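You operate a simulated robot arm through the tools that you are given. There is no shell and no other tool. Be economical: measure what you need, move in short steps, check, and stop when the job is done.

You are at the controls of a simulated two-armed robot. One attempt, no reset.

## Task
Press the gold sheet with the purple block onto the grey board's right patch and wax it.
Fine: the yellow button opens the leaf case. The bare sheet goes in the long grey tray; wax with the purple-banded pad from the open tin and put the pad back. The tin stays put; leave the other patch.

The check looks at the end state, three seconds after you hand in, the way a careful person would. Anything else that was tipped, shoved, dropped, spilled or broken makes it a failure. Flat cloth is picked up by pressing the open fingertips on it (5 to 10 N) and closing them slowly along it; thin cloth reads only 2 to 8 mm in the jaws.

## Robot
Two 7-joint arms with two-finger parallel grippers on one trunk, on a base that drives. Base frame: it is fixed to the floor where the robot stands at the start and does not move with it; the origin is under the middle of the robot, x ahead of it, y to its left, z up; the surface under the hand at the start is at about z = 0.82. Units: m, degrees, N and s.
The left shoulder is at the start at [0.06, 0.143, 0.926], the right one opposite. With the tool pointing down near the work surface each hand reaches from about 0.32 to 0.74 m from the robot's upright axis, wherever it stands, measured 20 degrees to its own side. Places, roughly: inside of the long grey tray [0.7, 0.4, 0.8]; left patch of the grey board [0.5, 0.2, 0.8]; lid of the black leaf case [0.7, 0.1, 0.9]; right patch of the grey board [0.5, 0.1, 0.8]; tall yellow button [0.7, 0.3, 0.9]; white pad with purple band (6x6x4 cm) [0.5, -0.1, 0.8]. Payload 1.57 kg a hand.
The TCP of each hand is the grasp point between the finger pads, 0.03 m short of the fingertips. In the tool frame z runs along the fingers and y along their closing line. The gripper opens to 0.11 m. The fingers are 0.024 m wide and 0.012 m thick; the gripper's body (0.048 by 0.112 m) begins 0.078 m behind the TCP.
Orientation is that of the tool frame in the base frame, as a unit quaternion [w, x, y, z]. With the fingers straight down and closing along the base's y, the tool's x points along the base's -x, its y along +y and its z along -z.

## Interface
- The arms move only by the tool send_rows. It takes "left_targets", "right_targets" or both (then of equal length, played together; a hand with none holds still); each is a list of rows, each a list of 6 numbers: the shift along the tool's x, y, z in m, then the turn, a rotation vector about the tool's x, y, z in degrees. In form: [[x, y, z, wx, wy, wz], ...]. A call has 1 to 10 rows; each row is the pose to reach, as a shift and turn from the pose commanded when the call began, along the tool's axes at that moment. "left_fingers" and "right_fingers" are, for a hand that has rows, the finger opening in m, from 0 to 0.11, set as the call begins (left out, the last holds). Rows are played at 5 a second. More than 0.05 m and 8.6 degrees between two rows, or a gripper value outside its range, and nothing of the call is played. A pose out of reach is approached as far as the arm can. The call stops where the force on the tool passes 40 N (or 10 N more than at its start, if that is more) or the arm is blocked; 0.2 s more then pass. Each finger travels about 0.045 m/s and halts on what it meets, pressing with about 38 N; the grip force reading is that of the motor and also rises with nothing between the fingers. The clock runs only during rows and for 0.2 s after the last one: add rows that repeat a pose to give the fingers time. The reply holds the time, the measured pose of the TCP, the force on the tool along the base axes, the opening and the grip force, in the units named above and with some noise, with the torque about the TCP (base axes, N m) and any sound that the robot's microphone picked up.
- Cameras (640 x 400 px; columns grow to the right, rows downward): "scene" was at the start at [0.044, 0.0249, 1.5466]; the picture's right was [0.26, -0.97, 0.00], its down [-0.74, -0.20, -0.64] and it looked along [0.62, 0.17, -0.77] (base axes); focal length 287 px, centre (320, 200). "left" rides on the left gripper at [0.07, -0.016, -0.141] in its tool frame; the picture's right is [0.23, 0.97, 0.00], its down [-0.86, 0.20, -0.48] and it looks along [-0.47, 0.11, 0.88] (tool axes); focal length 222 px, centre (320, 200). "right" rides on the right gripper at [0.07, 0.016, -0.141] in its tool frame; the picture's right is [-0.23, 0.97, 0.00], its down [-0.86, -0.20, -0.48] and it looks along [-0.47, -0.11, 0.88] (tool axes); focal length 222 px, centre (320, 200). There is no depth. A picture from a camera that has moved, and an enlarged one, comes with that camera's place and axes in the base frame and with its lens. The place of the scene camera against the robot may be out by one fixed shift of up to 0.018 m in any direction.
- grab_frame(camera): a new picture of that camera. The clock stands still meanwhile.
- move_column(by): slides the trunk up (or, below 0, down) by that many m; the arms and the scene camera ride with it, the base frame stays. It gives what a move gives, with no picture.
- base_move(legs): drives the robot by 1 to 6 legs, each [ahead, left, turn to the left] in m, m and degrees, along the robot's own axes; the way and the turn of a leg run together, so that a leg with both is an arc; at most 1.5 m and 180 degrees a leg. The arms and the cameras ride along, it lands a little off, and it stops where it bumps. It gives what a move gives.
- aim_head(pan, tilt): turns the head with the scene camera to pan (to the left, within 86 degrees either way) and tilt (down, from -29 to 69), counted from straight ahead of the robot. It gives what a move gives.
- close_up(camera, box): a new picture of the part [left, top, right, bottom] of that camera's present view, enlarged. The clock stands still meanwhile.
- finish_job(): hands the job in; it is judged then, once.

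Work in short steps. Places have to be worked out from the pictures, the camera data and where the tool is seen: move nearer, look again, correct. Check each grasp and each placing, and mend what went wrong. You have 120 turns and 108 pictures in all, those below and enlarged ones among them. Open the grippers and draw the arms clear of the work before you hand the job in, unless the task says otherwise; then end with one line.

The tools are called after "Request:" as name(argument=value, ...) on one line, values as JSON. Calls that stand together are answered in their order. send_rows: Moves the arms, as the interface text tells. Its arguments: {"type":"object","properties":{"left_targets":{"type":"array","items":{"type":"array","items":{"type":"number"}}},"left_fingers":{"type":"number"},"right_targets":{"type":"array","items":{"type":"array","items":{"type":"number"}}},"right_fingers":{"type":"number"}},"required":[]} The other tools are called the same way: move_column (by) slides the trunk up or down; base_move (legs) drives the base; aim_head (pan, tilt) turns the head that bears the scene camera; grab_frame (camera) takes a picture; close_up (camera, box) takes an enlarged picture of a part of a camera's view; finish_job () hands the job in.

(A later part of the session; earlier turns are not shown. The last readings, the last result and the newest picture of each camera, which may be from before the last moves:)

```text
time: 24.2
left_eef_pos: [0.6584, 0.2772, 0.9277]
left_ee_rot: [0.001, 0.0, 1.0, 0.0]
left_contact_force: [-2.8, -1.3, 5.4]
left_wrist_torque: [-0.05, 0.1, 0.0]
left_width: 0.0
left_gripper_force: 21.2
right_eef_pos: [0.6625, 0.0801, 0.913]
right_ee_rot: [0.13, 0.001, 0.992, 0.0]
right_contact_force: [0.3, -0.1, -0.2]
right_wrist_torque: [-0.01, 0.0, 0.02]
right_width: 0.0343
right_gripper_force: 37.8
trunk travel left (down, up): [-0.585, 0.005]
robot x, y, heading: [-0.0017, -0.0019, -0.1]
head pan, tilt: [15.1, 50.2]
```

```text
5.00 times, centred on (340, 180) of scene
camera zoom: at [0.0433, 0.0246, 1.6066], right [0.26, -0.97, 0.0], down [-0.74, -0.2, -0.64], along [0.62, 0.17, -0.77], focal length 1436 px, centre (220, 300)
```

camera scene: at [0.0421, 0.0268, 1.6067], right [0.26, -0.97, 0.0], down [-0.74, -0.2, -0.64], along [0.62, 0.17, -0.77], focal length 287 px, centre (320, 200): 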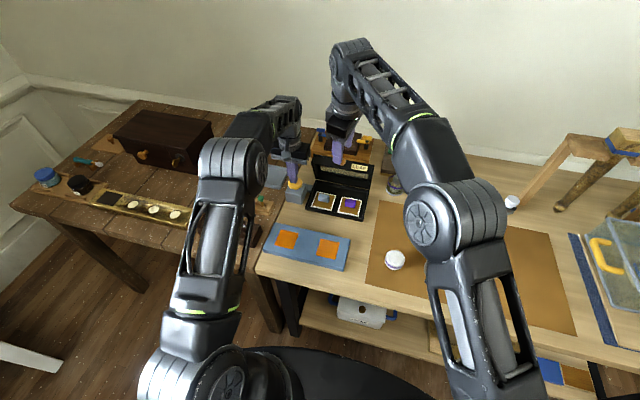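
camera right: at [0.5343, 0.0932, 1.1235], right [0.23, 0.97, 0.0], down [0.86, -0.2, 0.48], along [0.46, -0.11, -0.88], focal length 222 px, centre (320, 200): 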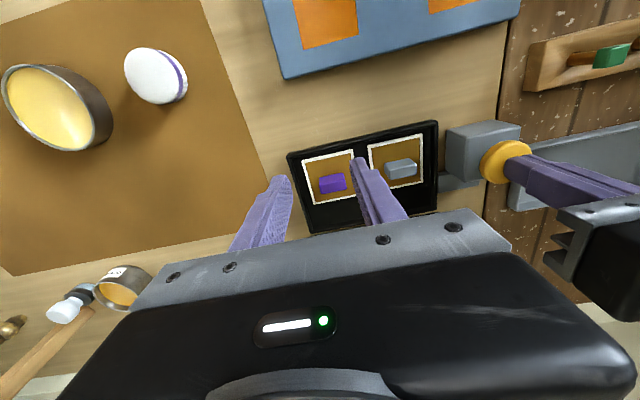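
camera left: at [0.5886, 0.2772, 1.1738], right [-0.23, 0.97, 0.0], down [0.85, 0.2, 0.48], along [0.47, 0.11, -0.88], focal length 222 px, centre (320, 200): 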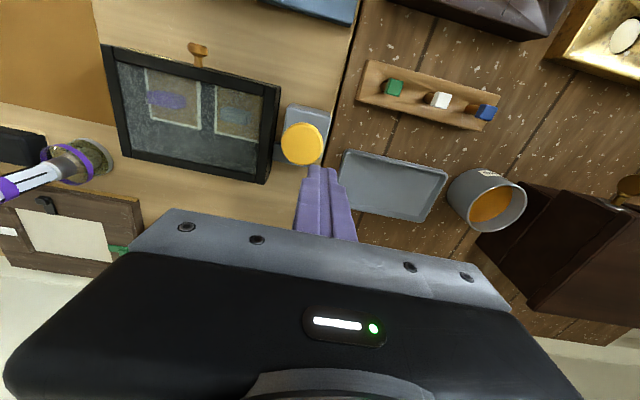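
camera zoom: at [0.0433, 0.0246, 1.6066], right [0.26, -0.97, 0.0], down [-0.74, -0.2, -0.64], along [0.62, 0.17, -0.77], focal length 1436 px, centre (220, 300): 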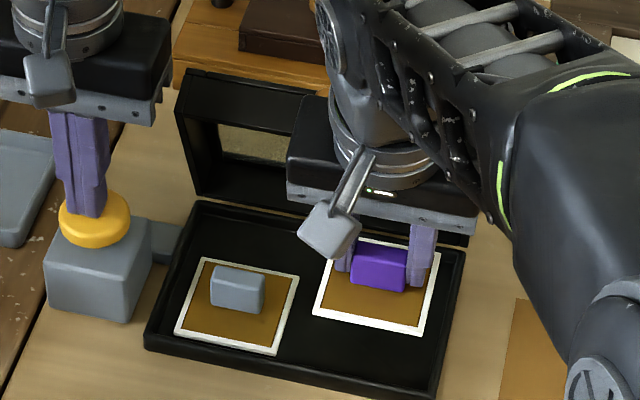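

The sheet came up with the block. I draw it back out of the case toward the board, slightly higher.

Request:
send_rows(right_targets=[[0.031, 0.003, -0.027, 0, 0, 0], [0.066, 0.01, -0.042, 0, 0, 0], [0.1, 0.018, -0.056, 0, 0, 0], [0.13, 0.022, -0.066, 0, 0, 0], [0.1468, 0.025, -0.0706, 0, 0, 0]])

Request:
grab_frame(camera="right")

Request:
grab_frame(camera="scene")

```text
time: 25.4
left_eef_pos: [0.6581, 0.2774, 0.9283]
left_ee_rot: [0.001, -0.001, 1.0, 0.0]
left_contact_force: [1.6, 0.7, 4.0]
left_wrist_torque: [0.02, 0.0, -0.01]
left_width: 0.0001
left_gripper_force: 21.1
right_eef_pos: [0.5022, 0.1047, 0.9417]
right_ee_rot: [0.13, 0.0, 0.992, 0.0]
right_contact_force: [0.6, -0.2, -0.4]
right_wrist_torque: [-0.01, 0.0, -0.01]
right_width: 0.0344
right_gripper_force: 38.3
trunk travel left (down, up): [-0.585, 0.005]
robot x, y, heading: [-0.0021, 0.0007, 0.1]
head pan, tilt: [15.1, 50.2]
```

```text
72 pictures are left
camera right: at [0.3994, 0.121, 1.0596], right [0.22, 0.97, 0.06], down [0.7, -0.2, 0.68], along [0.68, -0.11, -0.73], focal length 222 px, centre (320, 200)
```

right: 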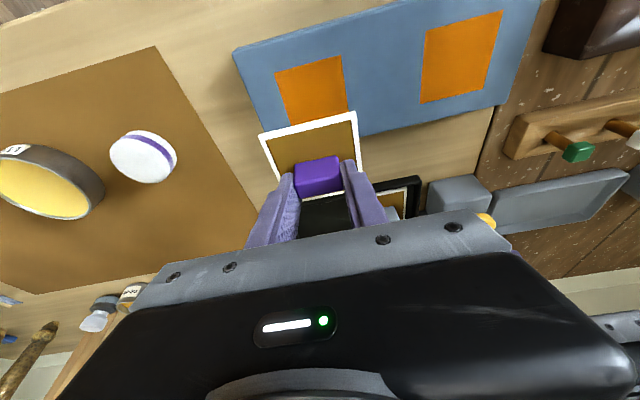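

```text
71 pictures are left
camera scene: at [0.0437, 0.0248, 1.6066], right [0.26, -0.97, 0.0], down [-0.74, -0.2, -0.64], along [0.62, 0.17, -0.77], focal length 287 px, centre (320, 200)
```

scene: 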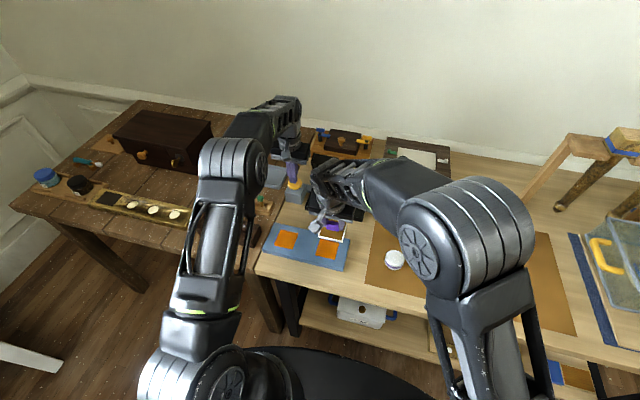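

The sheet's centre is about at the TCP, and the right patch's centre works out to ≈(0.475, 0.112), aligned in yaw. I hover 1.5 cm above and check.

Request:
send_rows(right_targets=[[0.0133, 0.002, 0.016, 0, 0, 0], [0.0266, 0.004, 0.032, 0, 0, 0], [0.0399, 0.006, 0.0483, 0, 0, 0], [0.0399, 0.006, 0.0483, 0, 0, 0]])

Request:
close_up(camera="right", box=[220, 60, 440, 240])

Request:
close_up(camera="scene", box=[260, 200, 380, 280])

```text
time: 26.4
left_eef_pos: [0.6593, 0.2759, 0.9282]
left_ee_rot: [0.001, 0.0, 1.0, 0.0]
left_contact_force: [1.8, 0.3, 4.5]
left_wrist_torque: [-0.02, 0.02, 0.03]
left_width: 0.0002
left_gripper_force: 21.5
right_eef_pos: [0.4765, 0.1104, 0.8867]
right_ee_rot: [0.129, 0.001, 0.992, 0.001]
right_contact_force: [0.2, 1.1, -0.2]
right_wrist_torque: [0.02, 0.02, 0.01]
right_width: 0.0345
right_gripper_force: 38.0
trunk travel left (down, up): [-0.585, 0.005]
robot x, y, heading: [0.0014, 0.0025, 0.2]
head pan, tilt: [15.1, 50.2]
```

```text
2.22 times, centred on (330, 150) of right
camera zoom: at [0.3734, 0.1266, 1.0028], right [0.22, 0.97, 0.06], down [0.7, -0.2, 0.68], along [0.68, -0.11, -0.73], focal length 494 px, centre (298, 311)
```

zoom: 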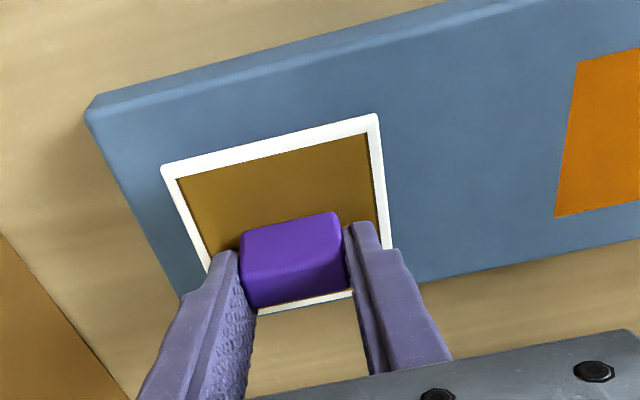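

```text
5.00 times, centred on (320, 240) of scene
camera zoom: at [0.0439, 0.0247, 1.6066], right [0.26, -0.97, 0.0], down [-0.74, -0.2, -0.64], along [0.62, 0.17, -0.77], focal length 1436 px, centre (320, 0)
```

zoom: 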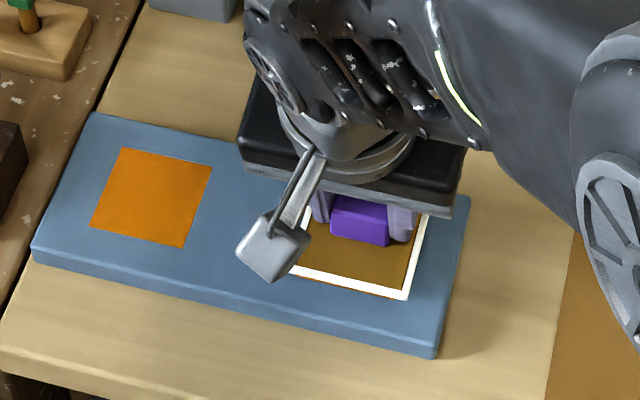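

The sheet hangs square over the patch with margins as expected. I descend slowly until it presses on the patch.

Request:
send_rows(right_targets=[[0.0021, 0, 0.0077, 0, 0, 0], [0.0031, 0, 0.0116, 0, 0, 0], [0.0039, 0, 0.0145, 0, 0, 0], [0.0044, 0, 0.0164, 0, 0, 0]])

Request:
close_up(camera="right", box=[220, 60, 440, 240])

```text
time: 27.3
left_eef_pos: [0.6567, 0.2776, 0.9297]
left_ee_rot: [0.003, 0.0, 1.0, 0.0]
left_contact_force: [-1.8, -0.7, 4.6]
left_wrist_torque: [0.0, 0.11, 0.02]
left_width: 0.0
left_gripper_force: 21.2
right_eef_pos: [0.4779, 0.1114, 0.8748]
right_ee_rot: [0.134, 0.001, 0.991, 0.003]
right_contact_force: [-8.1, -4.6, 20.7]
right_wrist_torque: [-0.27, 0.45, 0.02]
right_width: 0.0344
right_gripper_force: 37.7
trunk travel left (down, up): [-0.585, 0.005]
robot x, y, heading: [-0.0008, -0.0023, 0.2]
head pan, tilt: [15.1, 50.2]
stopped in row 4 (right hand): the force on the tool passed its limit at 43 N (the readings are from after the stop); the commanded pose is now the measured one
```

```text
2.22 times, centred on (330, 150) of right
camera zoom: at [0.3734, 0.1264, 0.992], right [0.22, 0.97, 0.07], down [0.7, -0.2, 0.69], along [0.68, -0.1, -0.72], focal length 494 px, centre (298, 311)
```

zoom: 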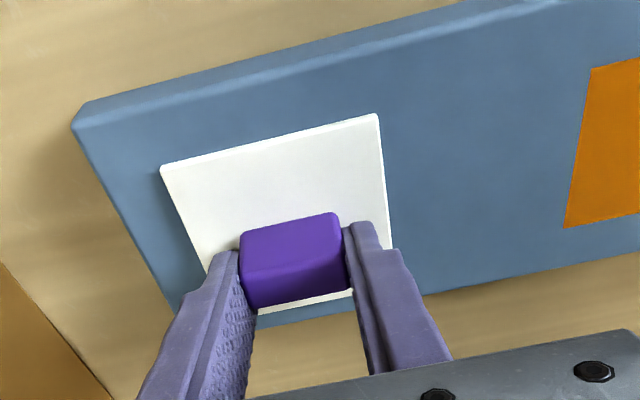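

The sheet has turned bare white, so the gold has transferred. I lift straight up and back to inspect the patch.

Request:
send_rows(right_targets=[[-0.0026, 0, -0.0097, 0, 0, 0], [-0.0078, 0, -0.029, 0, 0, 0], [-0.013, 0, -0.0483, 0, 0, 0], [-0.0208, 0, -0.0773, 0, 0, 0], [-0.0208, -0.04, -0.0773, 0, 0, 0], [-0.0208, -0.08, -0.0773, 0, 0, 0]])

Request:
close_up(camera="scene", box=[240, 170, 400, 290])

Request:
grab_frame(camera="right")

```text
time: 28.7
left_eef_pos: [0.6581, 0.2765, 0.9283]
left_ee_rot: [0.0, 0.0, 1.0, 0.001]
left_contact_force: [1.8, 0.0, 4.4]
left_wrist_torque: [0.03, 0.0, 0.01]
left_width: 0.0
left_gripper_force: 21.2
right_eef_pos: [0.4772, 0.0314, 0.9534]
right_ee_rot: [0.132, 0.0, 0.991, 0.002]
right_contact_force: [0.0, -0.2, -1.0]
right_wrist_torque: [0.03, 0.03, 0.01]
right_width: 0.0344
right_gripper_force: 38.5
trunk travel left (down, up): [-0.585, 0.005]
robot x, y, heading: [0.0006, -0.0047, 0.1]
head pan, tilt: [15.1, 50.2]
```

```text
3.33 times, centred on (320, 230) of scene
camera zoom: at [0.0437, 0.0241, 1.6066], right [0.26, -0.97, 0.0], down [-0.74, -0.2, -0.64], along [0.62, 0.17, -0.77], focal length 957 px, centre (320, 100)
```

zoom: 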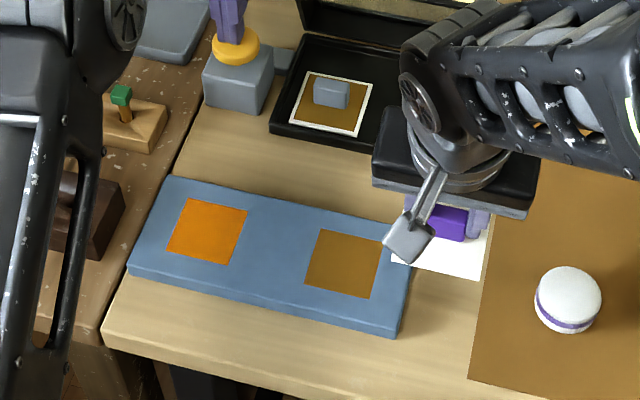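

```text
66 pictures are left
camera right: at [0.374, 0.0466, 1.0701], right [0.22, 0.97, 0.06], down [0.7, -0.2, 0.68], along [0.68, -0.1, -0.73], focal length 222 px, centre (320, 200)
```

right: 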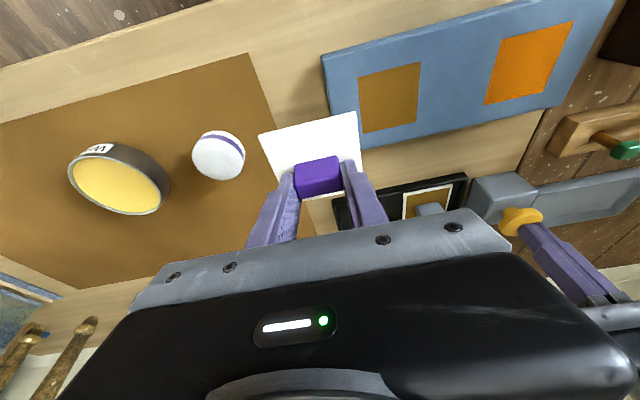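

The right patch is fully gold. Next I release the button (the lid closes by itself) and draw both arms back and up, ready to drive left to the tray.

Request:
send_rows(left_targets=[[0, 0, -0.03, 0, 0, 0], [0, 0.005, -0.07, 0, 0, 0], [0.02, 0.005, -0.1, 0, 0, 0], [0.06, 0, -0.12, 0, 0, 0], [0.1, 0, -0.13, 0, 0, 0], [0.14, 0, -0.14, 0, 0, 0], [0.18, 0, -0.15, 0, 0, 0], [0.22, 0, -0.16, 0, 0, 0], [0.25, 0, -0.17, 0, 0, 0]], right_targets=[[0, -0.01, -0.02, 0, 0, 0], [0, -0.02, -0.04, 0, 0, 0], [0.01, -0.03, -0.06, 0, 0, 0], [0.02, -0.04, -0.075, 0, 0, 0], [0.033, -0.05, -0.09, 0, 0, 0], [0.033, -0.06, -0.09, 0, 0, 0], [0.033, -0.07, -0.09, 0, 0, 0], [0.033, -0.08, -0.09, 0, 0, 0], [0.033, -0.09, -0.09, 0, 0, 0]])

Request:
grab_frame(camera="scene")

```text
time: 30.7
left_eef_pos: [0.405, 0.2758, 1.097]
left_ee_rot: [0.001, 0.0, 1.0, 0.001]
left_contact_force: [-0.1, -0.6, -0.2]
left_wrist_torque: [0.0, -0.04, 0.05]
left_width: 0.0002
left_gripper_force: 21.2
right_eef_pos: [0.4222, -0.0598, 1.0305]
right_ee_rot: [0.133, 0.001, 0.991, 0.002]
right_contact_force: [0.0, 0.5, -0.1]
right_wrist_torque: [-0.01, 0.0, 0.0]
right_width: 0.0344
right_gripper_force: 37.9
trunk travel left (down, up): [-0.585, 0.005]
robot x, y, heading: [0.0006, -0.0031, -0.1]
head pan, tilt: [15.1, 50.2]
```

```text
65 pictures are left
camera scene: at [0.0429, 0.0245, 1.6067], right [0.26, -0.97, 0.0], down [-0.74, -0.2, -0.64], along [0.62, 0.17, -0.77], focal length 287 px, centre (320, 200)
```

scene: 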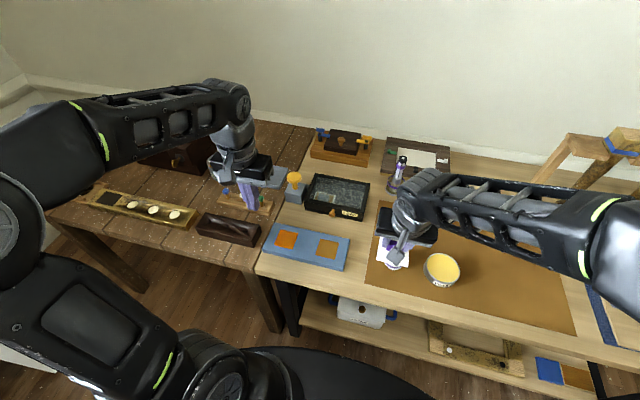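

The case is closed again. The way left is open, so I strafe left about 0.57 m.

Request:
base_move(legs=[[0, 0.57, 0]])

Request:
grab_frame(camera="scene")

```text
time: 34.0
left_eef_pos: [0.4066, 0.8485, 1.0961]
left_ee_rot: [0.001, -0.001, 1.0, 0.0]
left_contact_force: [0.1, 0.2, -0.2]
left_wrist_torque: [-0.03, 0.04, -0.01]
left_width: 0.0004
left_gripper_force: 21.4
right_eef_pos: [0.4219, 0.5139, 1.0303]
right_ee_rot: [0.132, 0.0, 0.991, 0.003]
right_contact_force: [0.3, -0.5, 0.3]
right_wrist_torque: [0.03, 0.0, 0.01]
right_width: 0.0345
right_gripper_force: 38.0
trunk travel left (down, up): [-0.585, 0.005]
robot x, y, heading: [-0.0034, 0.5711, 0.3]
head pan, tilt: [15.1, 50.2]
```

```text
64 pictures are left
camera scene: at [0.0436, 0.5968, 1.6066], right [0.26, -0.96, 0.0], down [-0.74, -0.2, -0.64], along [0.62, 0.17, -0.77], focal length 287 px, centre (320, 200)
```

scene: 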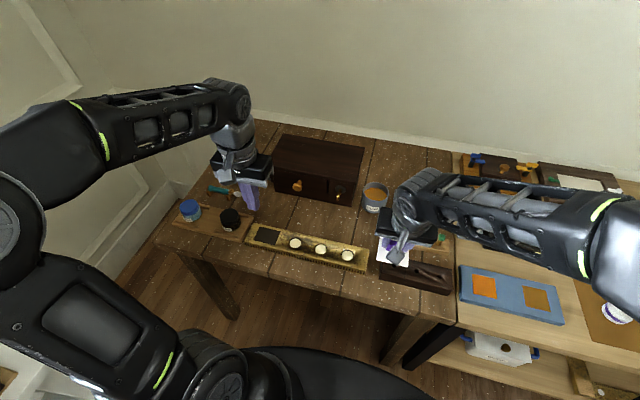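

Clear space under this table ahead of the base. I drive 4 cm ahead and then look at the tray with the right wrist camera.

Request:
base_move(legs=[[0.045, 0, 0]])

Request:
send_rows(right_targets=[[-0.04, -0.015, 0.015, 0, 0, 0], [-0.08, -0.03, 0.03, 0, 0, 0], [-0.12, -0.045, 0.045, 0, 0, 0], [-0.14, -0.06, 0.05, 0, 0, 0]])

Request:
grab_frame(camera="right")

Request:
grab_frame(camera="scene")

```text
time: 34.9
left_eef_pos: [0.4526, 0.8483, 1.0952]
left_ee_rot: [0.0, -0.001, 1.0, 0.0]
left_contact_force: [1.7, -0.7, -0.5]
left_wrist_torque: [0.02, 0.03, -0.01]
left_width: 0.0
left_gripper_force: 21.5
right_eef_pos: [0.4694, 0.514, 1.03]
right_ee_rot: [0.131, -0.001, 0.991, 0.002]
right_contact_force: [1.3, -0.1, -0.6]
right_wrist_torque: [-0.01, 0.04, -0.01]
right_width: 0.0342
right_gripper_force: 37.8
trunk travel left (down, up): [-0.585, 0.005]
robot x, y, heading: [0.043, 0.5723, 0.1]
head pan, tilt: [15.1, 50.2]
```

```text
time: 35.9
left_eef_pos: [0.4496, 0.8482, 1.0961]
left_ee_rot: [0.001, -0.001, 1.0, 0.0]
left_contact_force: [-0.1, 1.3, 0.7]
left_wrist_torque: [0.01, -0.03, 0.03]
left_width: 0.0
left_gripper_force: 21.3
right_eef_pos: [0.6161, 0.4533, 1.0192]
right_ee_rot: [0.132, -0.002, 0.991, 0.003]
right_contact_force: [0.0, -0.2, 0.0]
right_wrist_torque: [0.01, 0.03, -0.01]
right_width: 0.0342
right_gripper_force: 38.1
trunk travel left (down, up): [-0.585, 0.005]
robot x, y, heading: [0.0425, 0.5698, 0.2]
head pan, tilt: [15.1, 50.2]
```

```text
63 pictures are left
camera right: at [0.5121, 0.4681, 1.1361], right [0.22, 0.97, 0.06], down [0.7, -0.2, 0.68], along [0.68, -0.1, -0.73], focal length 222 px, centre (320, 200)
```

right: 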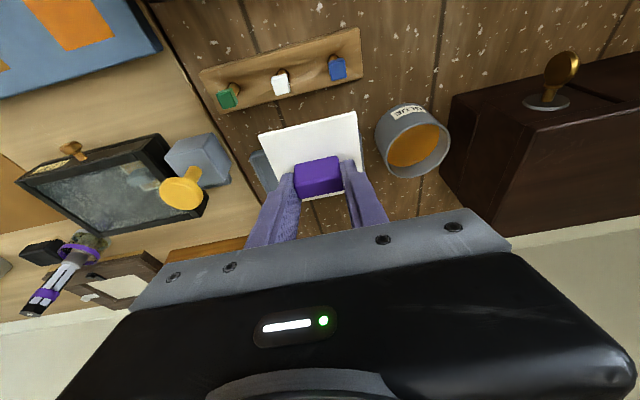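

```text
62 pictures are left
camera scene: at [0.088, 0.5957, 1.6066], right [0.26, -0.96, 0.0], down [-0.74, -0.2, -0.64], along [0.62, 0.17, -0.77], focal length 287 px, centre (320, 200)
```

scene: 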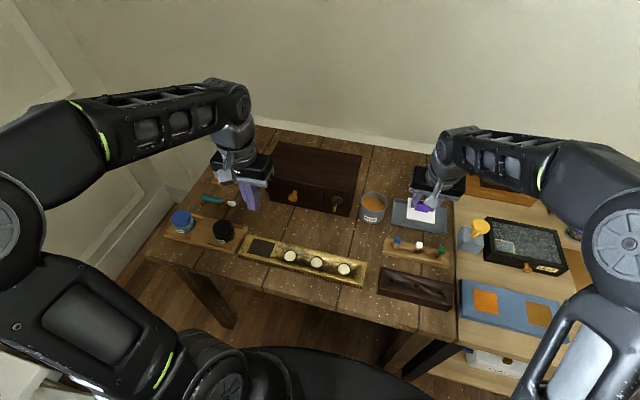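

I take an enlarged scene view of the tray to fix its extents.

Request:
close_up(camera="scene", box=[360, 160, 480, 260])

```text
4.00 times, centred on (420, 210) of scene
camera zoom: at [0.088, 0.5957, 1.6066], right [0.26, -0.96, 0.0], down [-0.74, -0.2, -0.64], along [0.62, 0.17, -0.77], focal length 1149 px, centre (-80, 160)
```

zoom: 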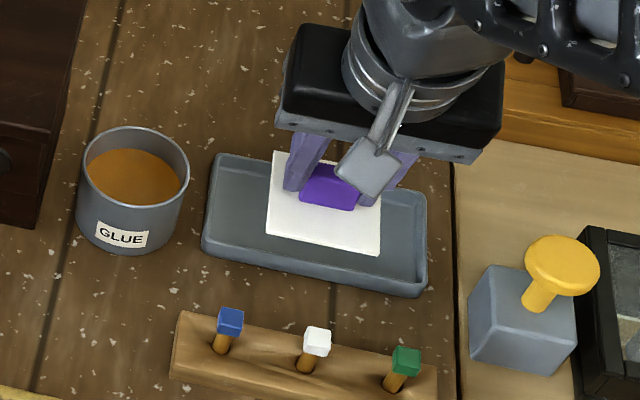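

Tray centre ≈(0.721, 0.426) from both cameras; the sheet fits with ~1 cm margin. I move over it at z 0.94.

Request:
send_rows(right_targets=[[-0.0205, -0.0072, 0.026, 0, 0, 0], [-0.041, -0.0145, 0.052, 0, 0, 0], [-0.0614, -0.0217, 0.078, 0, 0, 0], [-0.0819, -0.029, 0.1039, 0, 0, 0], [-0.0819, -0.029, 0.1039, 0, 0, 0]])

Request:
close_up(camera="right", box=[160, 80, 480, 280])

Request:
close_up(camera="scene", box=[360, 160, 480, 260])

```text
time: 37.1
left_eef_pos: [0.4498, 0.8504, 1.0961]
left_ee_rot: [0.001, -0.001, 1.0, 0.0]
left_contact_force: [0.6, -0.6, 0.4]
left_wrist_torque: [-0.03, 0.0, -0.03]
left_width: 0.0
left_gripper_force: 21.1
right_eef_pos: [0.7217, 0.4255, 0.9418]
right_ee_rot: [0.133, -0.001, 0.991, 0.004]
right_contact_force: [-1.0, -0.1, -0.3]
right_wrist_torque: [-0.03, 0.02, 0.02]
right_width: 0.0342
right_gripper_force: 37.8
trunk travel left (down, up): [-0.585, 0.005]
robot x, y, heading: [0.0447, 0.5699, -0.1]
head pan, tilt: [15.1, 50.2]
```

```text
2.00 times, centred on (320, 180) of right
camera zoom: at [0.6179, 0.4396, 1.0581], right [0.22, 0.97, 0.06], down [0.7, -0.2, 0.68], along [0.68, -0.1, -0.73], focal length 444 px, centre (320, 240)
```

zoom: 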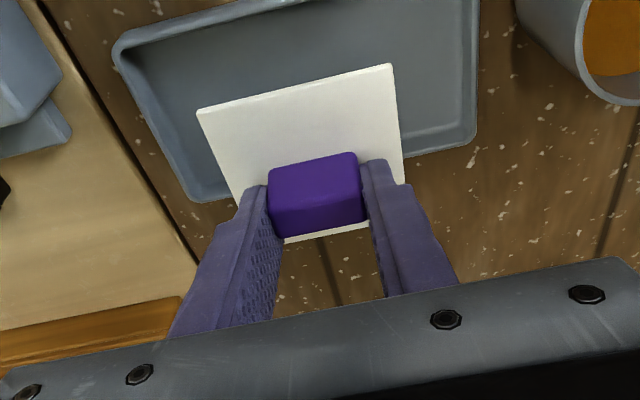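

```text
4.00 times, centred on (420, 210) of scene
camera zoom: at [0.0877, 0.5962, 1.6066], right [0.26, -0.96, 0.0], down [-0.74, -0.2, -0.64], along [0.62, 0.17, -0.77], focal length 1149 px, centre (-80, 160)
```

zoom: 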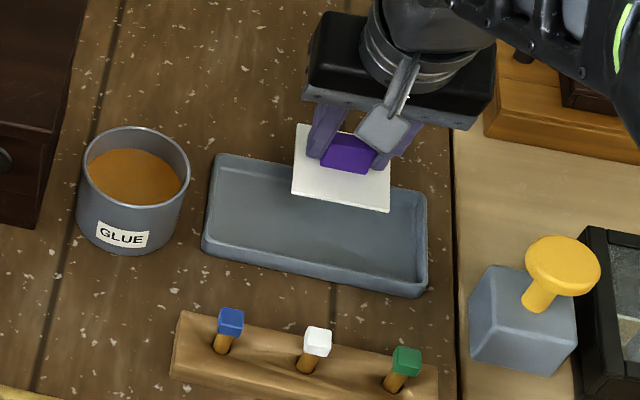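

The tray rim spans x 0.674–0.767, so the sheet is centred. I lower it to just above the tray floor and check.

Request:
send_rows(right_targets=[[0.0079, 0, 0.029, 0, 0, 0], [0.0157, 0, 0.058, 0, 0, 0], [0.0183, 0, 0.0676, 0, 0, 0], [0.0202, 0, 0.0744, 0, 0, 0], [0.021, 0, 0.0773, 0, 0, 0]])

Request:
close_up(camera="right", box=[160, 80, 480, 280])

```text
time: 38.3
left_eef_pos: [0.4499, 0.8492, 1.0969]
left_ee_rot: [0.001, -0.001, 1.0, 0.0]
left_contact_force: [-0.9, 0.6, 0.5]
left_wrist_torque: [0.0, -0.01, -0.04]
left_width: 0.0001
left_gripper_force: 21.5
right_eef_pos: [0.7217, 0.4243, 0.8598]
right_ee_rot: [0.132, -0.001, 0.991, 0.003]
right_contact_force: [0.1, -0.3, 0.9]
right_wrist_torque: [-0.08, -0.03, -0.05]
right_width: 0.0345
right_gripper_force: 38.5
trunk travel left (down, up): [-0.585, 0.005]
robot x, y, heading: [0.043, 0.5717, 0.1]
head pan, tilt: [15.1, 50.2]
```

```text
2.00 times, centred on (320, 180) of right
camera zoom: at [0.6173, 0.4396, 0.9768], right [0.22, 0.97, 0.06], down [0.7, -0.2, 0.69], along [0.68, -0.1, -0.73], focal length 444 px, centre (320, 240)
```

zoom: 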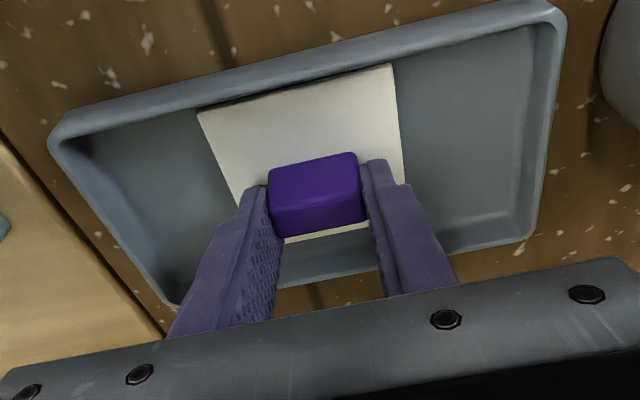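

The near edge is close to the near wall, with more space at the far side. I shift 6 mm forward and lower to light contact.

Request:
send_rows(right_targets=[[-0.0058, 0, 0.0016, 0, 0, 0], [-0.005, 0, 0.0045, 0, 0, 0], [-0.0045, 0, 0.0064, 0, 0, 0], [-0.0042, 0, 0.0074, 0, 0, 0]])

```text
time: 39.4
left_eef_pos: [0.4475, 0.848, 1.0959]
left_ee_rot: [0.001, -0.001, 1.0, 0.0]
left_contact_force: [0.5, -0.2, 0.0]
left_wrist_torque: [-0.03, 0.0, 0.02]
left_width: 0.0002
left_gripper_force: 21.1
right_eef_pos: [0.7283, 0.426, 0.8609]
right_ee_rot: [0.138, 0.0, 0.99, 0.002]
right_contact_force: [-7.3, -0.6, 18.2]
right_wrist_torque: [-0.09, 0.71, -0.01]
right_width: 0.0342
right_gripper_force: 38.6
trunk travel left (down, up): [-0.585, 0.005]
robot x, y, heading: [0.0439, 0.5726, 0.0]
head pan, tilt: [15.1, 50.2]
stopped in row 4 (right hand): the force on the tool passed its limit at 41 N (the readings are from after the stop); the commanded pose is now the measured one
```

Firmly on the tray floor. I back off 1 mm and open the fingers, then rise straight up.

Request:
send_rows(right_targets=[[-0.0003, 0, -0.001, 0, 0, 0], [-0.0003, 0, -0.001, 0, 0, 0], [-0.0003, 0, -0.001, 0, 0, 0]], right_fingers=0.055)

Request:
send_rows(right_targets=[[-0.0026, 0, -0.0097, 0, 0, 0], [-0.0104, 0, -0.0386, 0, 0, 0], [-0.0208, 0, -0.0773, 0, 0, 0], [0.02, 0, -0.1, 0, 0, 0], [0.06, 0, -0.12, 0, 0, 0], [0.1, 0.0, -0.135, 0, 0, 0]])

Request:
close_up(camera="scene", box=[360, 160, 480, 260])

```text
time: 40.2
left_eef_pos: [0.45, 0.8495, 1.0967]
left_ee_rot: [0.001, -0.001, 1.0, 0.0]
left_contact_force: [0.2, 0.0, 0.3]
left_wrist_torque: [0.01, 0.0, -0.01]
left_width: 0.0
left_gripper_force: 21.2
right_eef_pos: [0.7316, 0.4288, 0.8593]
right_ee_rot: [0.137, 0.0, 0.991, 0.002]
right_contact_force: [3.3, 3.4, 17.1]
right_wrist_torque: [-0.1, -0.06, 0.05]
right_width: 0.0486
right_gripper_force: 0.1
trunk travel left (down, up): [-0.585, 0.005]
robot x, y, heading: [0.0411, 0.569, -0.0]
head pan, tilt: [15.1, 50.2]
```

```text
time: 41.6
left_eef_pos: [0.4488, 0.8477, 1.0963]
left_ee_rot: [0.001, -0.001, 1.0, 0.0]
left_contact_force: [-0.1, 0.1, -0.5]
left_wrist_torque: [0.03, -0.01, -0.01]
left_width: 0.0003
left_gripper_force: 21.6
right_eef_pos: [0.5935, 0.424, 0.9624]
right_ee_rot: [0.136, -0.001, 0.991, 0.003]
right_contact_force: [-0.3, -0.9, -0.3]
right_wrist_torque: [0.01, -0.04, 0.01]
right_width: 0.0549
right_gripper_force: 0.0
trunk travel left (down, up): [-0.585, 0.005]
robot x, y, heading: [0.0428, 0.5702, 0.1]
head pan, tilt: [15.1, 50.2]
```

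```text
4.00 times, centred on (420, 210) of scene
camera zoom: at [0.0867, 0.5959, 1.6067], right [0.26, -0.96, 0.0], down [-0.74, -0.2, -0.64], along [0.62, 0.17, -0.77], focal length 1149 px, centre (-80, 160)
```

zoom: 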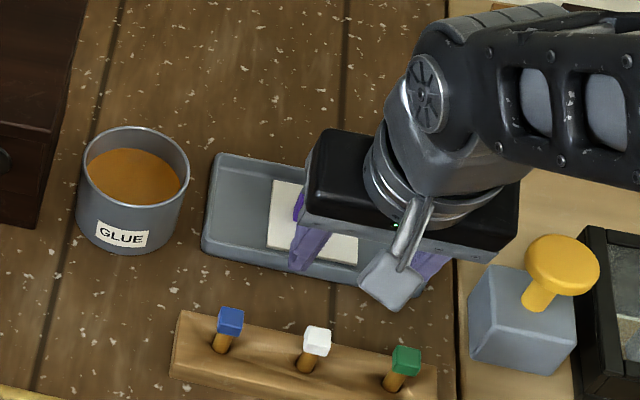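

The sheet rests in the tray. I raise and retract the right hand, straightening it, and then confirm.

Request:
send_rows(right_targets=[[0.01, 0, -0.04, 0, 0, 0], [0.04, 0, -0.075, 0, 0, 0], [0.075, 0, -0.09, 0, 0, 0], [0.11, 0, -0.1, 0, 7.8, 0], [0.146, 0, -0.112, 0, 15.6, 0]])

Request:
close_up(camera="scene", box=[360, 160, 480, 260])

```text
time: 42.8
left_eef_pos: [0.4499, 0.848, 1.0962]
left_ee_rot: [0.001, -0.001, 1.0, 0.001]
left_contact_force: [0.3, 0.2, -1.4]
left_wrist_torque: [-0.01, 0.01, 0.0]
left_width: 0.0
left_gripper_force: 21.6
right_eef_pos: [0.426, 0.4242, 1.028]
right_ee_rot: [-0.001, -0.001, 1.0, 0.003]
right_contact_force: [-0.3, -0.5, 0.0]
right_wrist_torque: [-0.01, 0.01, -0.01]
right_width: 0.0551
right_gripper_force: 0.1
trunk travel left (down, up): [-0.585, 0.005]
robot x, y, heading: [0.0455, 0.57, -0.0]
head pan, tilt: [15.1, 50.2]
```

```text
4.00 times, centred on (420, 210) of scene
camera zoom: at [0.0874, 0.5957, 1.6067], right [0.26, -0.96, 0.0], down [-0.74, -0.2, -0.64], along [0.62, 0.17, -0.77], focal length 1149 px, centre (-80, 160)
```

zoom: 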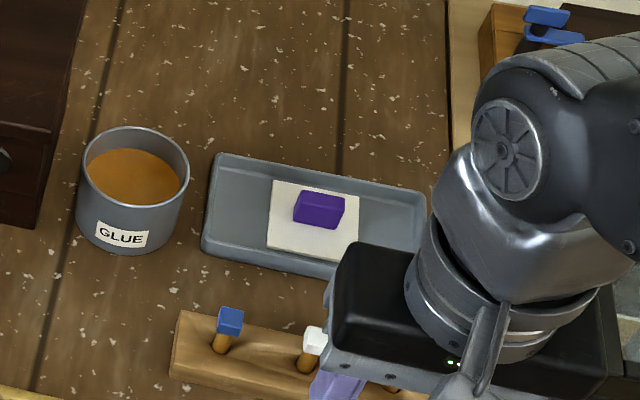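

The bare sheet lies flat in the tray. I drive back and to the right to the start place.

Request:
base_move(legs=[[-0.045, 0, 0], [0, -0.57, 0]])

Request:
send_rows(right_targets=[[0, 0, 0, 0, 0, 0], [0, 0, 0, 0, 0, 0], [0, 0, 0, 0, 0, 0]], right_fingers=0.09)

Request:
grab_frame(camera="right")

Request:
grab_frame(camera="scene")

```text
time: 46.6
left_eef_pos: [0.4047, 0.2766, 1.0963]
left_ee_rot: [0.002, -0.002, 1.0, 0.0]
left_contact_force: [-0.1, -0.2, 0.3]
left_wrist_torque: [0.01, -0.02, -0.02]
left_width: 0.0002
left_gripper_force: 21.2
right_eef_pos: [0.3828, -0.1467, 1.0292]
right_ee_rot: [0.0, 0.0, 1.0, 0.002]
right_contact_force: [-0.1, 0.1, -0.4]
right_wrist_torque: [0.02, -0.02, 0.01]
right_width: 0.0549
right_gripper_force: 0.1
trunk travel left (down, up): [-0.585, 0.005]
robot x, y, heading: [0.0015, 0.0004, 0.1]
head pan, tilt: [15.1, 50.2]
```

```text
time: 47.4
left_eef_pos: [0.4064, 0.2765, 1.0977]
left_ee_rot: [0.001, 0.0, 1.0, 0.0]
left_contact_force: [0.1, 0.4, -1.1]
left_wrist_torque: [0.04, 0.01, -0.04]
left_width: 0.0002
left_gripper_force: 20.9
right_eef_pos: [0.383, -0.1469, 1.0285]
right_ee_rot: [0.0, 0.0, 1.0, 0.002]
right_contact_force: [-0.4, 0.2, -0.4]
right_wrist_torque: [0.0, 0.0, 0.0]
right_width: 0.0901
right_gripper_force: 0.1
trunk travel left (down, up): [-0.585, 0.005]
robot x, y, heading: [-0.0025, 0.0016, -0.0]
head pan, tilt: [15.1, 50.2]
```

```text
55 pictures are left
camera right: at [0.3139, -0.1321, 1.1684], right [0.23, 0.97, 0.01], down [0.86, -0.2, 0.48], along [0.47, -0.1, -0.88], focal length 222 px, centre (320, 200)
```

right: 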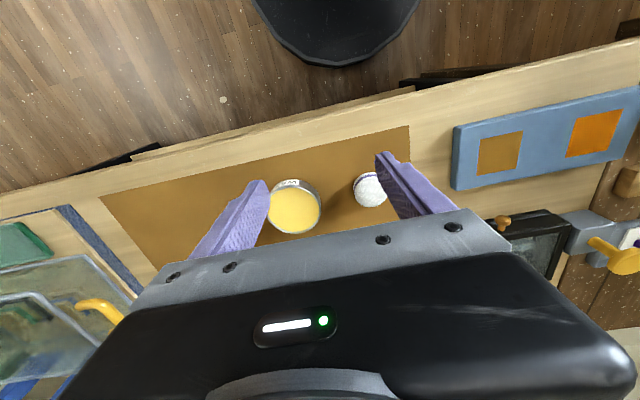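

```text
54 pictures are left
camera scene: at [0.0437, 0.0248, 1.6066], right [0.26, -0.96, 0.0], down [-0.74, -0.2, -0.64], along [0.62, 0.17, -0.77], focal length 287 px, centre (320, 200)
```

scene: 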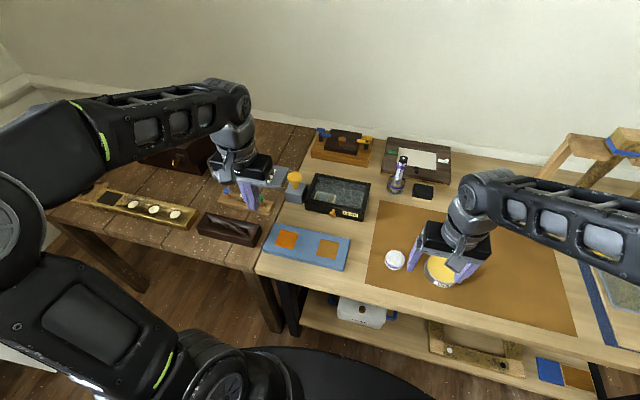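

The pad is at ≈(0.488, −0.087), tin at ≈(0.48, −0.21). I move above the pad with fingers at 9 cm and check.

Request:
send_rows(right_targets=[[-0.03, 0.015, 0.02, 0, 0, 0], [-0.055, 0.03, 0.04, 0, 0, 0], [-0.08, 0.045, 0.06, 0, 0, 0], [-0.105, 0.06, 0.078, 0, 0, 0], [-0.105, 0.06, 0.078, 0, 0, 0]])

Request:
grab_frame(camera="right")

Request:
close_up(camera="scene", box=[350, 200, 500, 300])

```text
time: 48.6
left_eef_pos: [0.4049, 0.2776, 1.0951]
left_ee_rot: [0.001, 0.0, 1.0, 0.001]
left_contact_force: [-0.8, -1.3, 0.5]
left_wrist_torque: [0.02, -0.04, 0.0]
left_width: 0.0
left_gripper_force: 21.3
right_eef_pos: [0.4884, -0.0861, 0.9511]
right_ee_rot: [-0.001, -0.001, 1.0, 0.004]
right_contact_force: [0.3, 0.4, 0.3]
right_wrist_torque: [0.02, -0.02, 0.01]
right_width: 0.0901
right_gripper_force: 0.1
trunk travel left (down, up): [-0.585, 0.005]
robot x, y, heading: [-0.0002, -0.0012, 0.3]
head pan, tilt: [15.1, 50.2]
```

```text
53 pictures are left
camera right: at [0.4195, -0.0711, 1.0909], right [0.23, 0.97, 0.01], down [0.86, -0.2, 0.48], along [0.47, -0.1, -0.88], focal length 222 px, centre (320, 200)
```

right: 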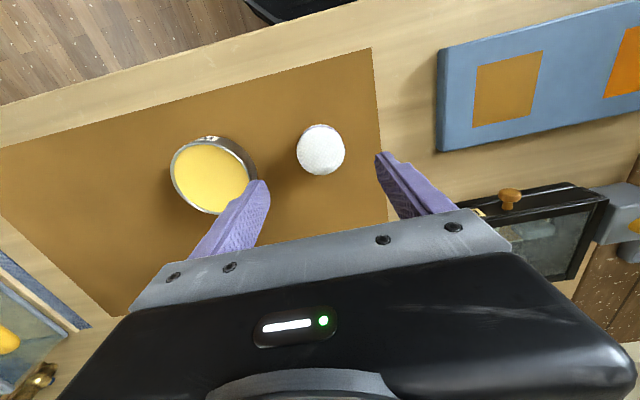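

```text
4.00 times, centred on (425, 250) of scene
camera zoom: at [0.0432, 0.0246, 1.6066], right [0.26, -0.96, 0.0], down [-0.74, -0.2, -0.64], along [0.62, 0.17, -0.77], focal length 1149 px, centre (-100, 0)
```

zoom: 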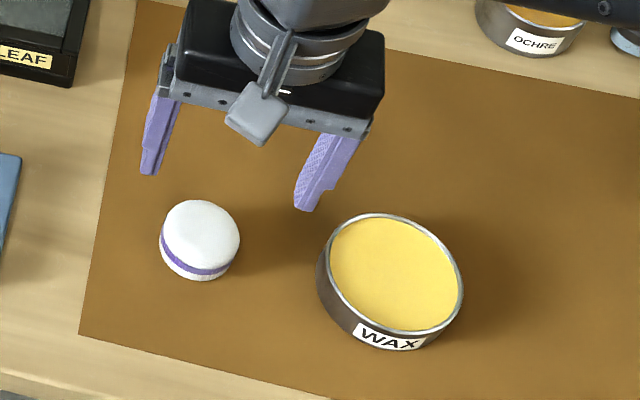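

Pad refined at (0.482, −0.082). I descend so the fingertips hold its upper half (tips ~0.842), then close.

Request:
send_rows(right_targets=[[0.0064, 0.0035, 0.03, 0, 0, 0], [0.0064, 0.0035, 0.055, 0, 0, 0], [0.0064, 0.0035, 0.07, 0, 0, 0], [0.0064, 0.0035, 0.079, 0, 0, 0]])

Request:
close_up(camera="right", box=[200, 80, 440, 240])

Request:
close_up(camera="scene", box=[350, 200, 500, 300])

```text
time: 49.6
left_eef_pos: [0.4058, 0.2779, 1.0958]
left_ee_rot: [0.001, -0.001, 1.0, 0.001]
left_contact_force: [0.4, 0.4, 0.2]
left_wrist_torque: [0.01, 0.02, 0.04]
left_width: 0.0
left_gripper_force: 20.8
right_eef_pos: [0.4804, -0.0824, 0.8718]
right_ee_rot: [0.0, 0.0, 1.0, 0.003]
right_contact_force: [0.5, -0.7, 0.4]
right_wrist_torque: [0.03, 0.02, -0.01]
right_width: 0.0901
right_gripper_force: 0.0
trunk travel left (down, up): [-0.585, 0.005]
robot x, y, heading: [-0.0022, -0.0015, 0.3]
head pan, tilt: [15.1, 50.2]
```

```text
2.50 times, centred on (320, 160) of right
camera zoom: at [0.412, -0.067, 1.0113], right [0.23, 0.97, 0.01], down [0.86, -0.2, 0.48], along [0.47, -0.1, -0.88], focal length 555 px, centre (320, 300)
```

zoom: 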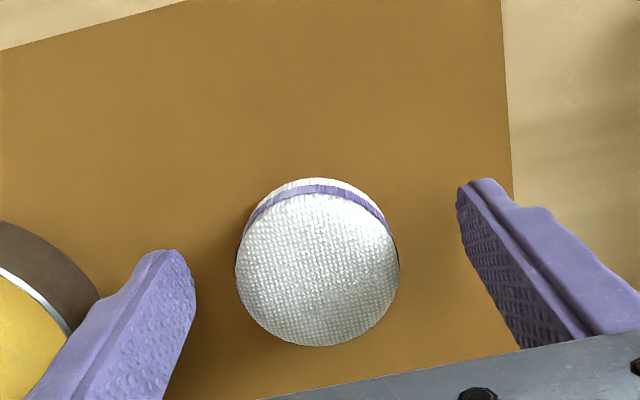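

```text
4.00 times, centred on (425, 250) of scene
camera zoom: at [0.0439, 0.025, 1.6066], right [0.26, -0.96, 0.0], down [-0.74, -0.2, -0.64], along [0.62, 0.17, -0.77], focal length 1149 px, centre (-100, 0)
```

zoom: 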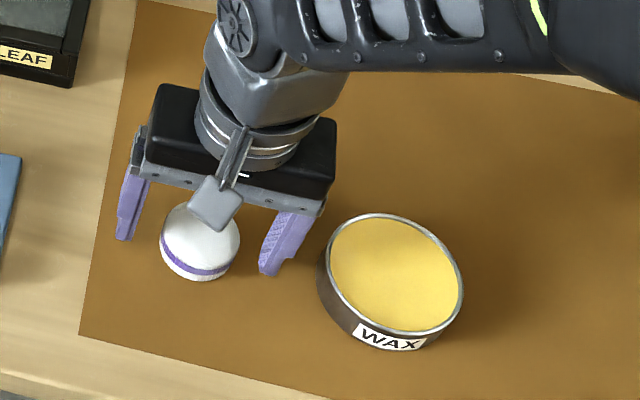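

Centred in x and y. I close on the pad.

Request:
send_rows(right_targets=[[0, 0, 0, 0, 0, 0], [0, 0, 0, 0, 0, 0], [0, 0, 0, 0, 0, 0], [0, 0, 0, 0, 0, 0], [0, 0, 0, 0, 0, 0]], right_fingers=0.05)

Request:
send_rows(right_targets=[[0, 0, -0.02, 0, 0, 0], [0, 0, -0.05, 0, 0, 0], [0, 0, -0.07, 0, 0, 0]])

Request:
close_up(camera="scene", box=[350, 200, 500, 300])

Request:
grab_frame(camera="right")

```text
time: 50.8
left_eef_pos: [0.4053, 0.2774, 1.0962]
left_ee_rot: [0.0, -0.001, 1.0, 0.0]
left_contact_force: [-0.4, 0.6, -0.1]
left_wrist_torque: [0.01, -0.04, 0.02]
left_width: 0.0
left_gripper_force: 21.0
right_eef_pos: [0.4813, -0.0817, 0.8713]
right_ee_rot: [0.001, -0.001, 1.0, 0.002]
right_contact_force: [0.3, -0.8, -1.0]
right_wrist_torque: [0.0, 0.03, 0.0]
right_width: 0.0519
right_gripper_force: 38.1
trunk travel left (down, up): [-0.585, 0.005]
robot x, y, heading: [-0.0008, 0.001, 0.3]
head pan, tilt: [15.1, 50.2]
```

```text
time: 51.6
left_eef_pos: [0.4043, 0.2767, 1.097]
left_ee_rot: [0.001, -0.002, 1.0, 0.0]
left_contact_force: [-0.2, 0.5, 0.1]
left_wrist_torque: [-0.01, 0.02, -0.02]
left_width: 0.0002
left_gripper_force: 20.9
right_eef_pos: [0.4815, -0.085, 0.9418]
right_ee_rot: [0.001, -0.001, 1.0, 0.003]
right_contact_force: [0.0, 0.1, 0.6]
right_wrist_torque: [-0.01, -0.01, 0.01]
right_width: 0.0514
right_gripper_force: 37.8
trunk travel left (down, up): [-0.585, 0.005]
robot x, y, heading: [0.0019, -0.0005, 0.2]
head pan, tilt: [15.1, 50.2]
```

```text
4.00 times, centred on (425, 250) of scene
camera zoom: at [0.0435, 0.0248, 1.6066], right [0.26, -0.96, 0.0], down [-0.74, -0.2, -0.64], along [0.62, 0.17, -0.77], focal length 1149 px, centre (-100, 0)
```

zoom: 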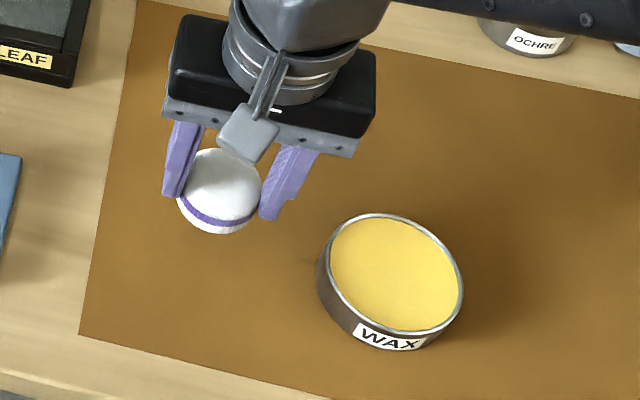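

```text
48 pictures are left
camera right: at [0.412, -0.069, 1.0818], right [0.23, 0.97, 0.01], down [0.86, -0.2, 0.48], along [0.47, -0.1, -0.88], focal length 222 px, centre (320, 200)
```

right: 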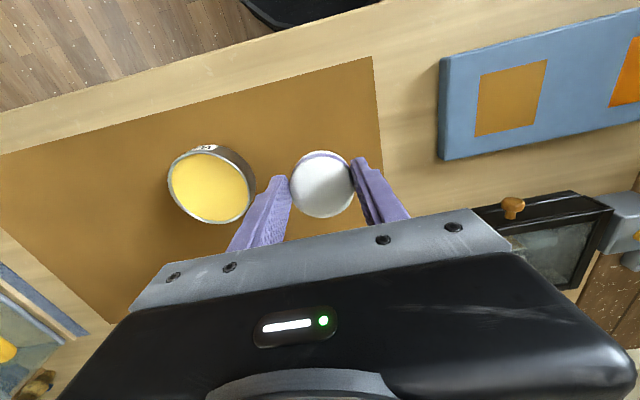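

Pad held. I move over the tin at this height and look.

Request:
send_rows(right_targets=[[-0.001, -0.032, -0.01, 0, 0, 0], [-0.002, -0.064, -0.01, 0, 0, 0], [-0.003, -0.096, -0.01, 0, 0, 0], [-0.004, -0.126, -0.01, 0, 0, 0], [-0.004, -0.126, -0.01, 0, 0, 0]])

Request:
grab_frame(camera="right")

Request:
close_up(camera="scene", box=[380, 200, 530, 300])

```text
time: 52.8
left_eef_pos: [0.4058, 0.277, 1.0976]
left_ee_rot: [0.0, -0.001, 1.0, 0.001]
left_contact_force: [1.1, -0.2, 0.0]
left_wrist_torque: [0.0, 0.03, 0.0]
left_width: 0.0
left_gripper_force: 21.7
right_eef_pos: [0.4849, -0.2099, 0.9517]
right_ee_rot: [0.0, -0.001, 1.0, 0.002]
right_contact_force: [-0.7, 0.1, -0.4]
right_wrist_torque: [0.01, -0.03, 0.03]
right_width: 0.0518
right_gripper_force: 37.8
trunk travel left (down, up): [-0.585, 0.005]
robot x, y, heading: [-0.0013, -0.0002, 0.2]
head pan, tilt: [15.1, 50.2]
```

```text
47 pictures are left
camera right: at [0.416, -0.1951, 1.092], right [0.23, 0.97, 0.01], down [0.86, -0.2, 0.48], along [0.47, -0.1, -0.88], focal length 222 px, centre (320, 200)
```

right: 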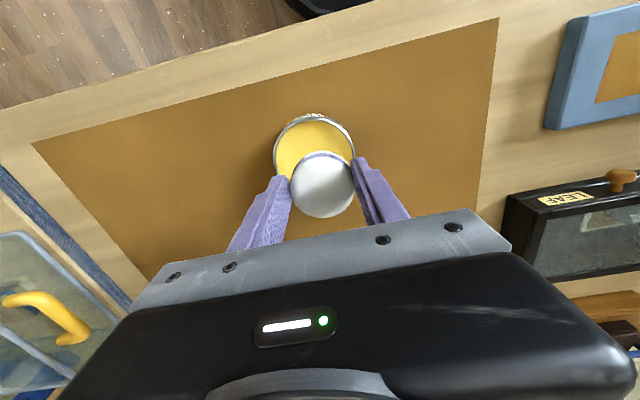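

```text
4.00 times, centred on (455, 250) of scene
camera zoom: at [0.0437, 0.0252, 1.6066], right [0.26, -0.96, 0.0], down [-0.74, -0.2, -0.64], along [0.62, 0.17, -0.77], focal length 1149 px, centre (-220, 0)
```

zoom: 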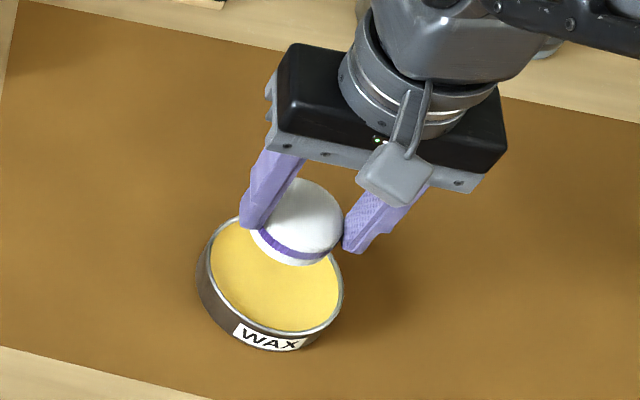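

The tin centre is ≈(0.487, −0.2155). I centre and lower the pad toward the wax.

Request:
send_rows(right_targets=[[-0.002, -0.0055, 0.015, 0, 0, 0], [-0.002, -0.0055, 0.035, 0, 0, 0], [-0.002, -0.0055, 0.045, 0, 0, 0], [-0.002, -0.0055, 0.05, 0, 0, 0]])

Request:
close_up(camera="scene", box=[380, 200, 530, 300])

```text
time: 53.8
left_eef_pos: [0.4055, 0.2767, 1.0963]
left_ee_rot: [0.001, -0.001, 1.0, -0.001]
left_contact_force: [0.7, 0.6, -0.2]
left_wrist_torque: [0.03, 0.03, -0.03]
left_width: 0.0
left_gripper_force: 21.2
right_eef_pos: [0.4873, -0.2132, 0.9021]
right_ee_rot: [0.0, -0.001, 1.0, 0.002]
right_contact_force: [0.2, -0.4, 0.8]
right_wrist_torque: [0.01, -0.02, -0.02]
right_width: 0.0517
right_gripper_force: 38.3
trunk travel left (down, up): [-0.585, 0.005]
robot x, y, heading: [0.0035, 0.0022, 0.1]
head pan, tilt: [15.1, 50.2]
```

```text
4.00 times, centred on (455, 250) of scene
camera zoom: at [0.0438, 0.0249, 1.6066], right [0.26, -0.96, 0.0], down [-0.74, -0.2, -0.64], along [0.62, 0.17, -0.77], focal length 1149 px, centre (-220, 0)
```

zoom: 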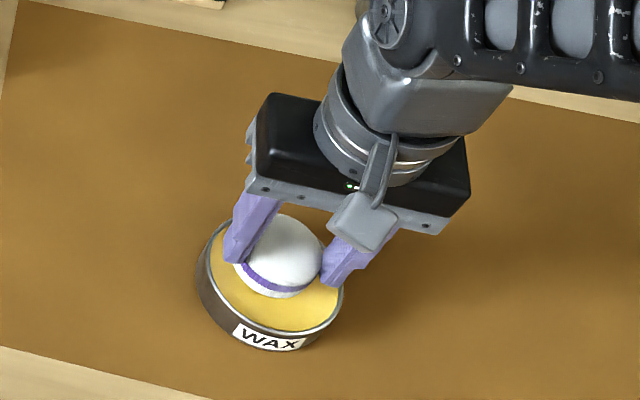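

Still no contact. I lower in small steps until the pad meets the wax.

Request:
send_rows(right_targets=[[0, -0.001, 0.003, 0, 0, 0], [0, -0.001, 0.006, 0, 0, 0], [0, -0.001, 0.006, 0, 0, 0]])

Request:
send_rows(right_targets=[[0, 0, 0.003, 0, 0, 0], [0, 0, 0.003, 0, 0, 0]])

```text
time: 54.6
left_eef_pos: [0.4036, 0.2773, 1.0972]
left_ee_rot: [0.002, -0.001, 1.0, 0.0]
left_contact_force: [0.2, -0.2, 0.0]
left_wrist_torque: [0.01, 0.06, 0.01]
left_width: 0.0
left_gripper_force: 21.1
right_eef_pos: [0.4876, -0.2151, 0.8979]
right_ee_rot: [0.004, -0.001, 1.0, 0.003]
right_contact_force: [-3.6, -2.0, 33.3]
right_wrist_torque: [-0.23, 0.06, -0.02]
right_width: 0.0515
right_gripper_force: 38.0
trunk travel left (down, up): [-0.585, 0.005]
robot x, y, heading: [0.0002, -0.0013, 0.1]
head pan, tilt: [15.1, 50.2]
```

```text
time: 54.9
left_eef_pos: [0.4032, 0.2784, 1.0974]
left_ee_rot: [0.001, -0.001, 1.0, 0.0]
left_contact_force: [-0.1, -0.4, 0.7]
left_wrist_torque: [0.01, 0.0, 0.03]
left_width: 0.0001
left_gripper_force: 21.3
right_eef_pos: [0.4876, -0.2139, 0.8981]
right_ee_rot: [0.004, -0.001, 1.0, 0.002]
right_contact_force: [-9.5, -0.9, 22.9]
right_wrist_torque: [-0.12, 0.38, -0.06]
right_width: 0.0516
right_gripper_force: 37.9
trunk travel left (down, up): [-0.585, 0.005]
robot x, y, heading: [0.0014, -0.0004, -0.3]
head pan, tilt: [15.1, 50.2]
stopped in row 1 (right hand): the force on the tool passed its limit at 47 N (the readings are from after the stop); the commanded pose is now the measured one
```

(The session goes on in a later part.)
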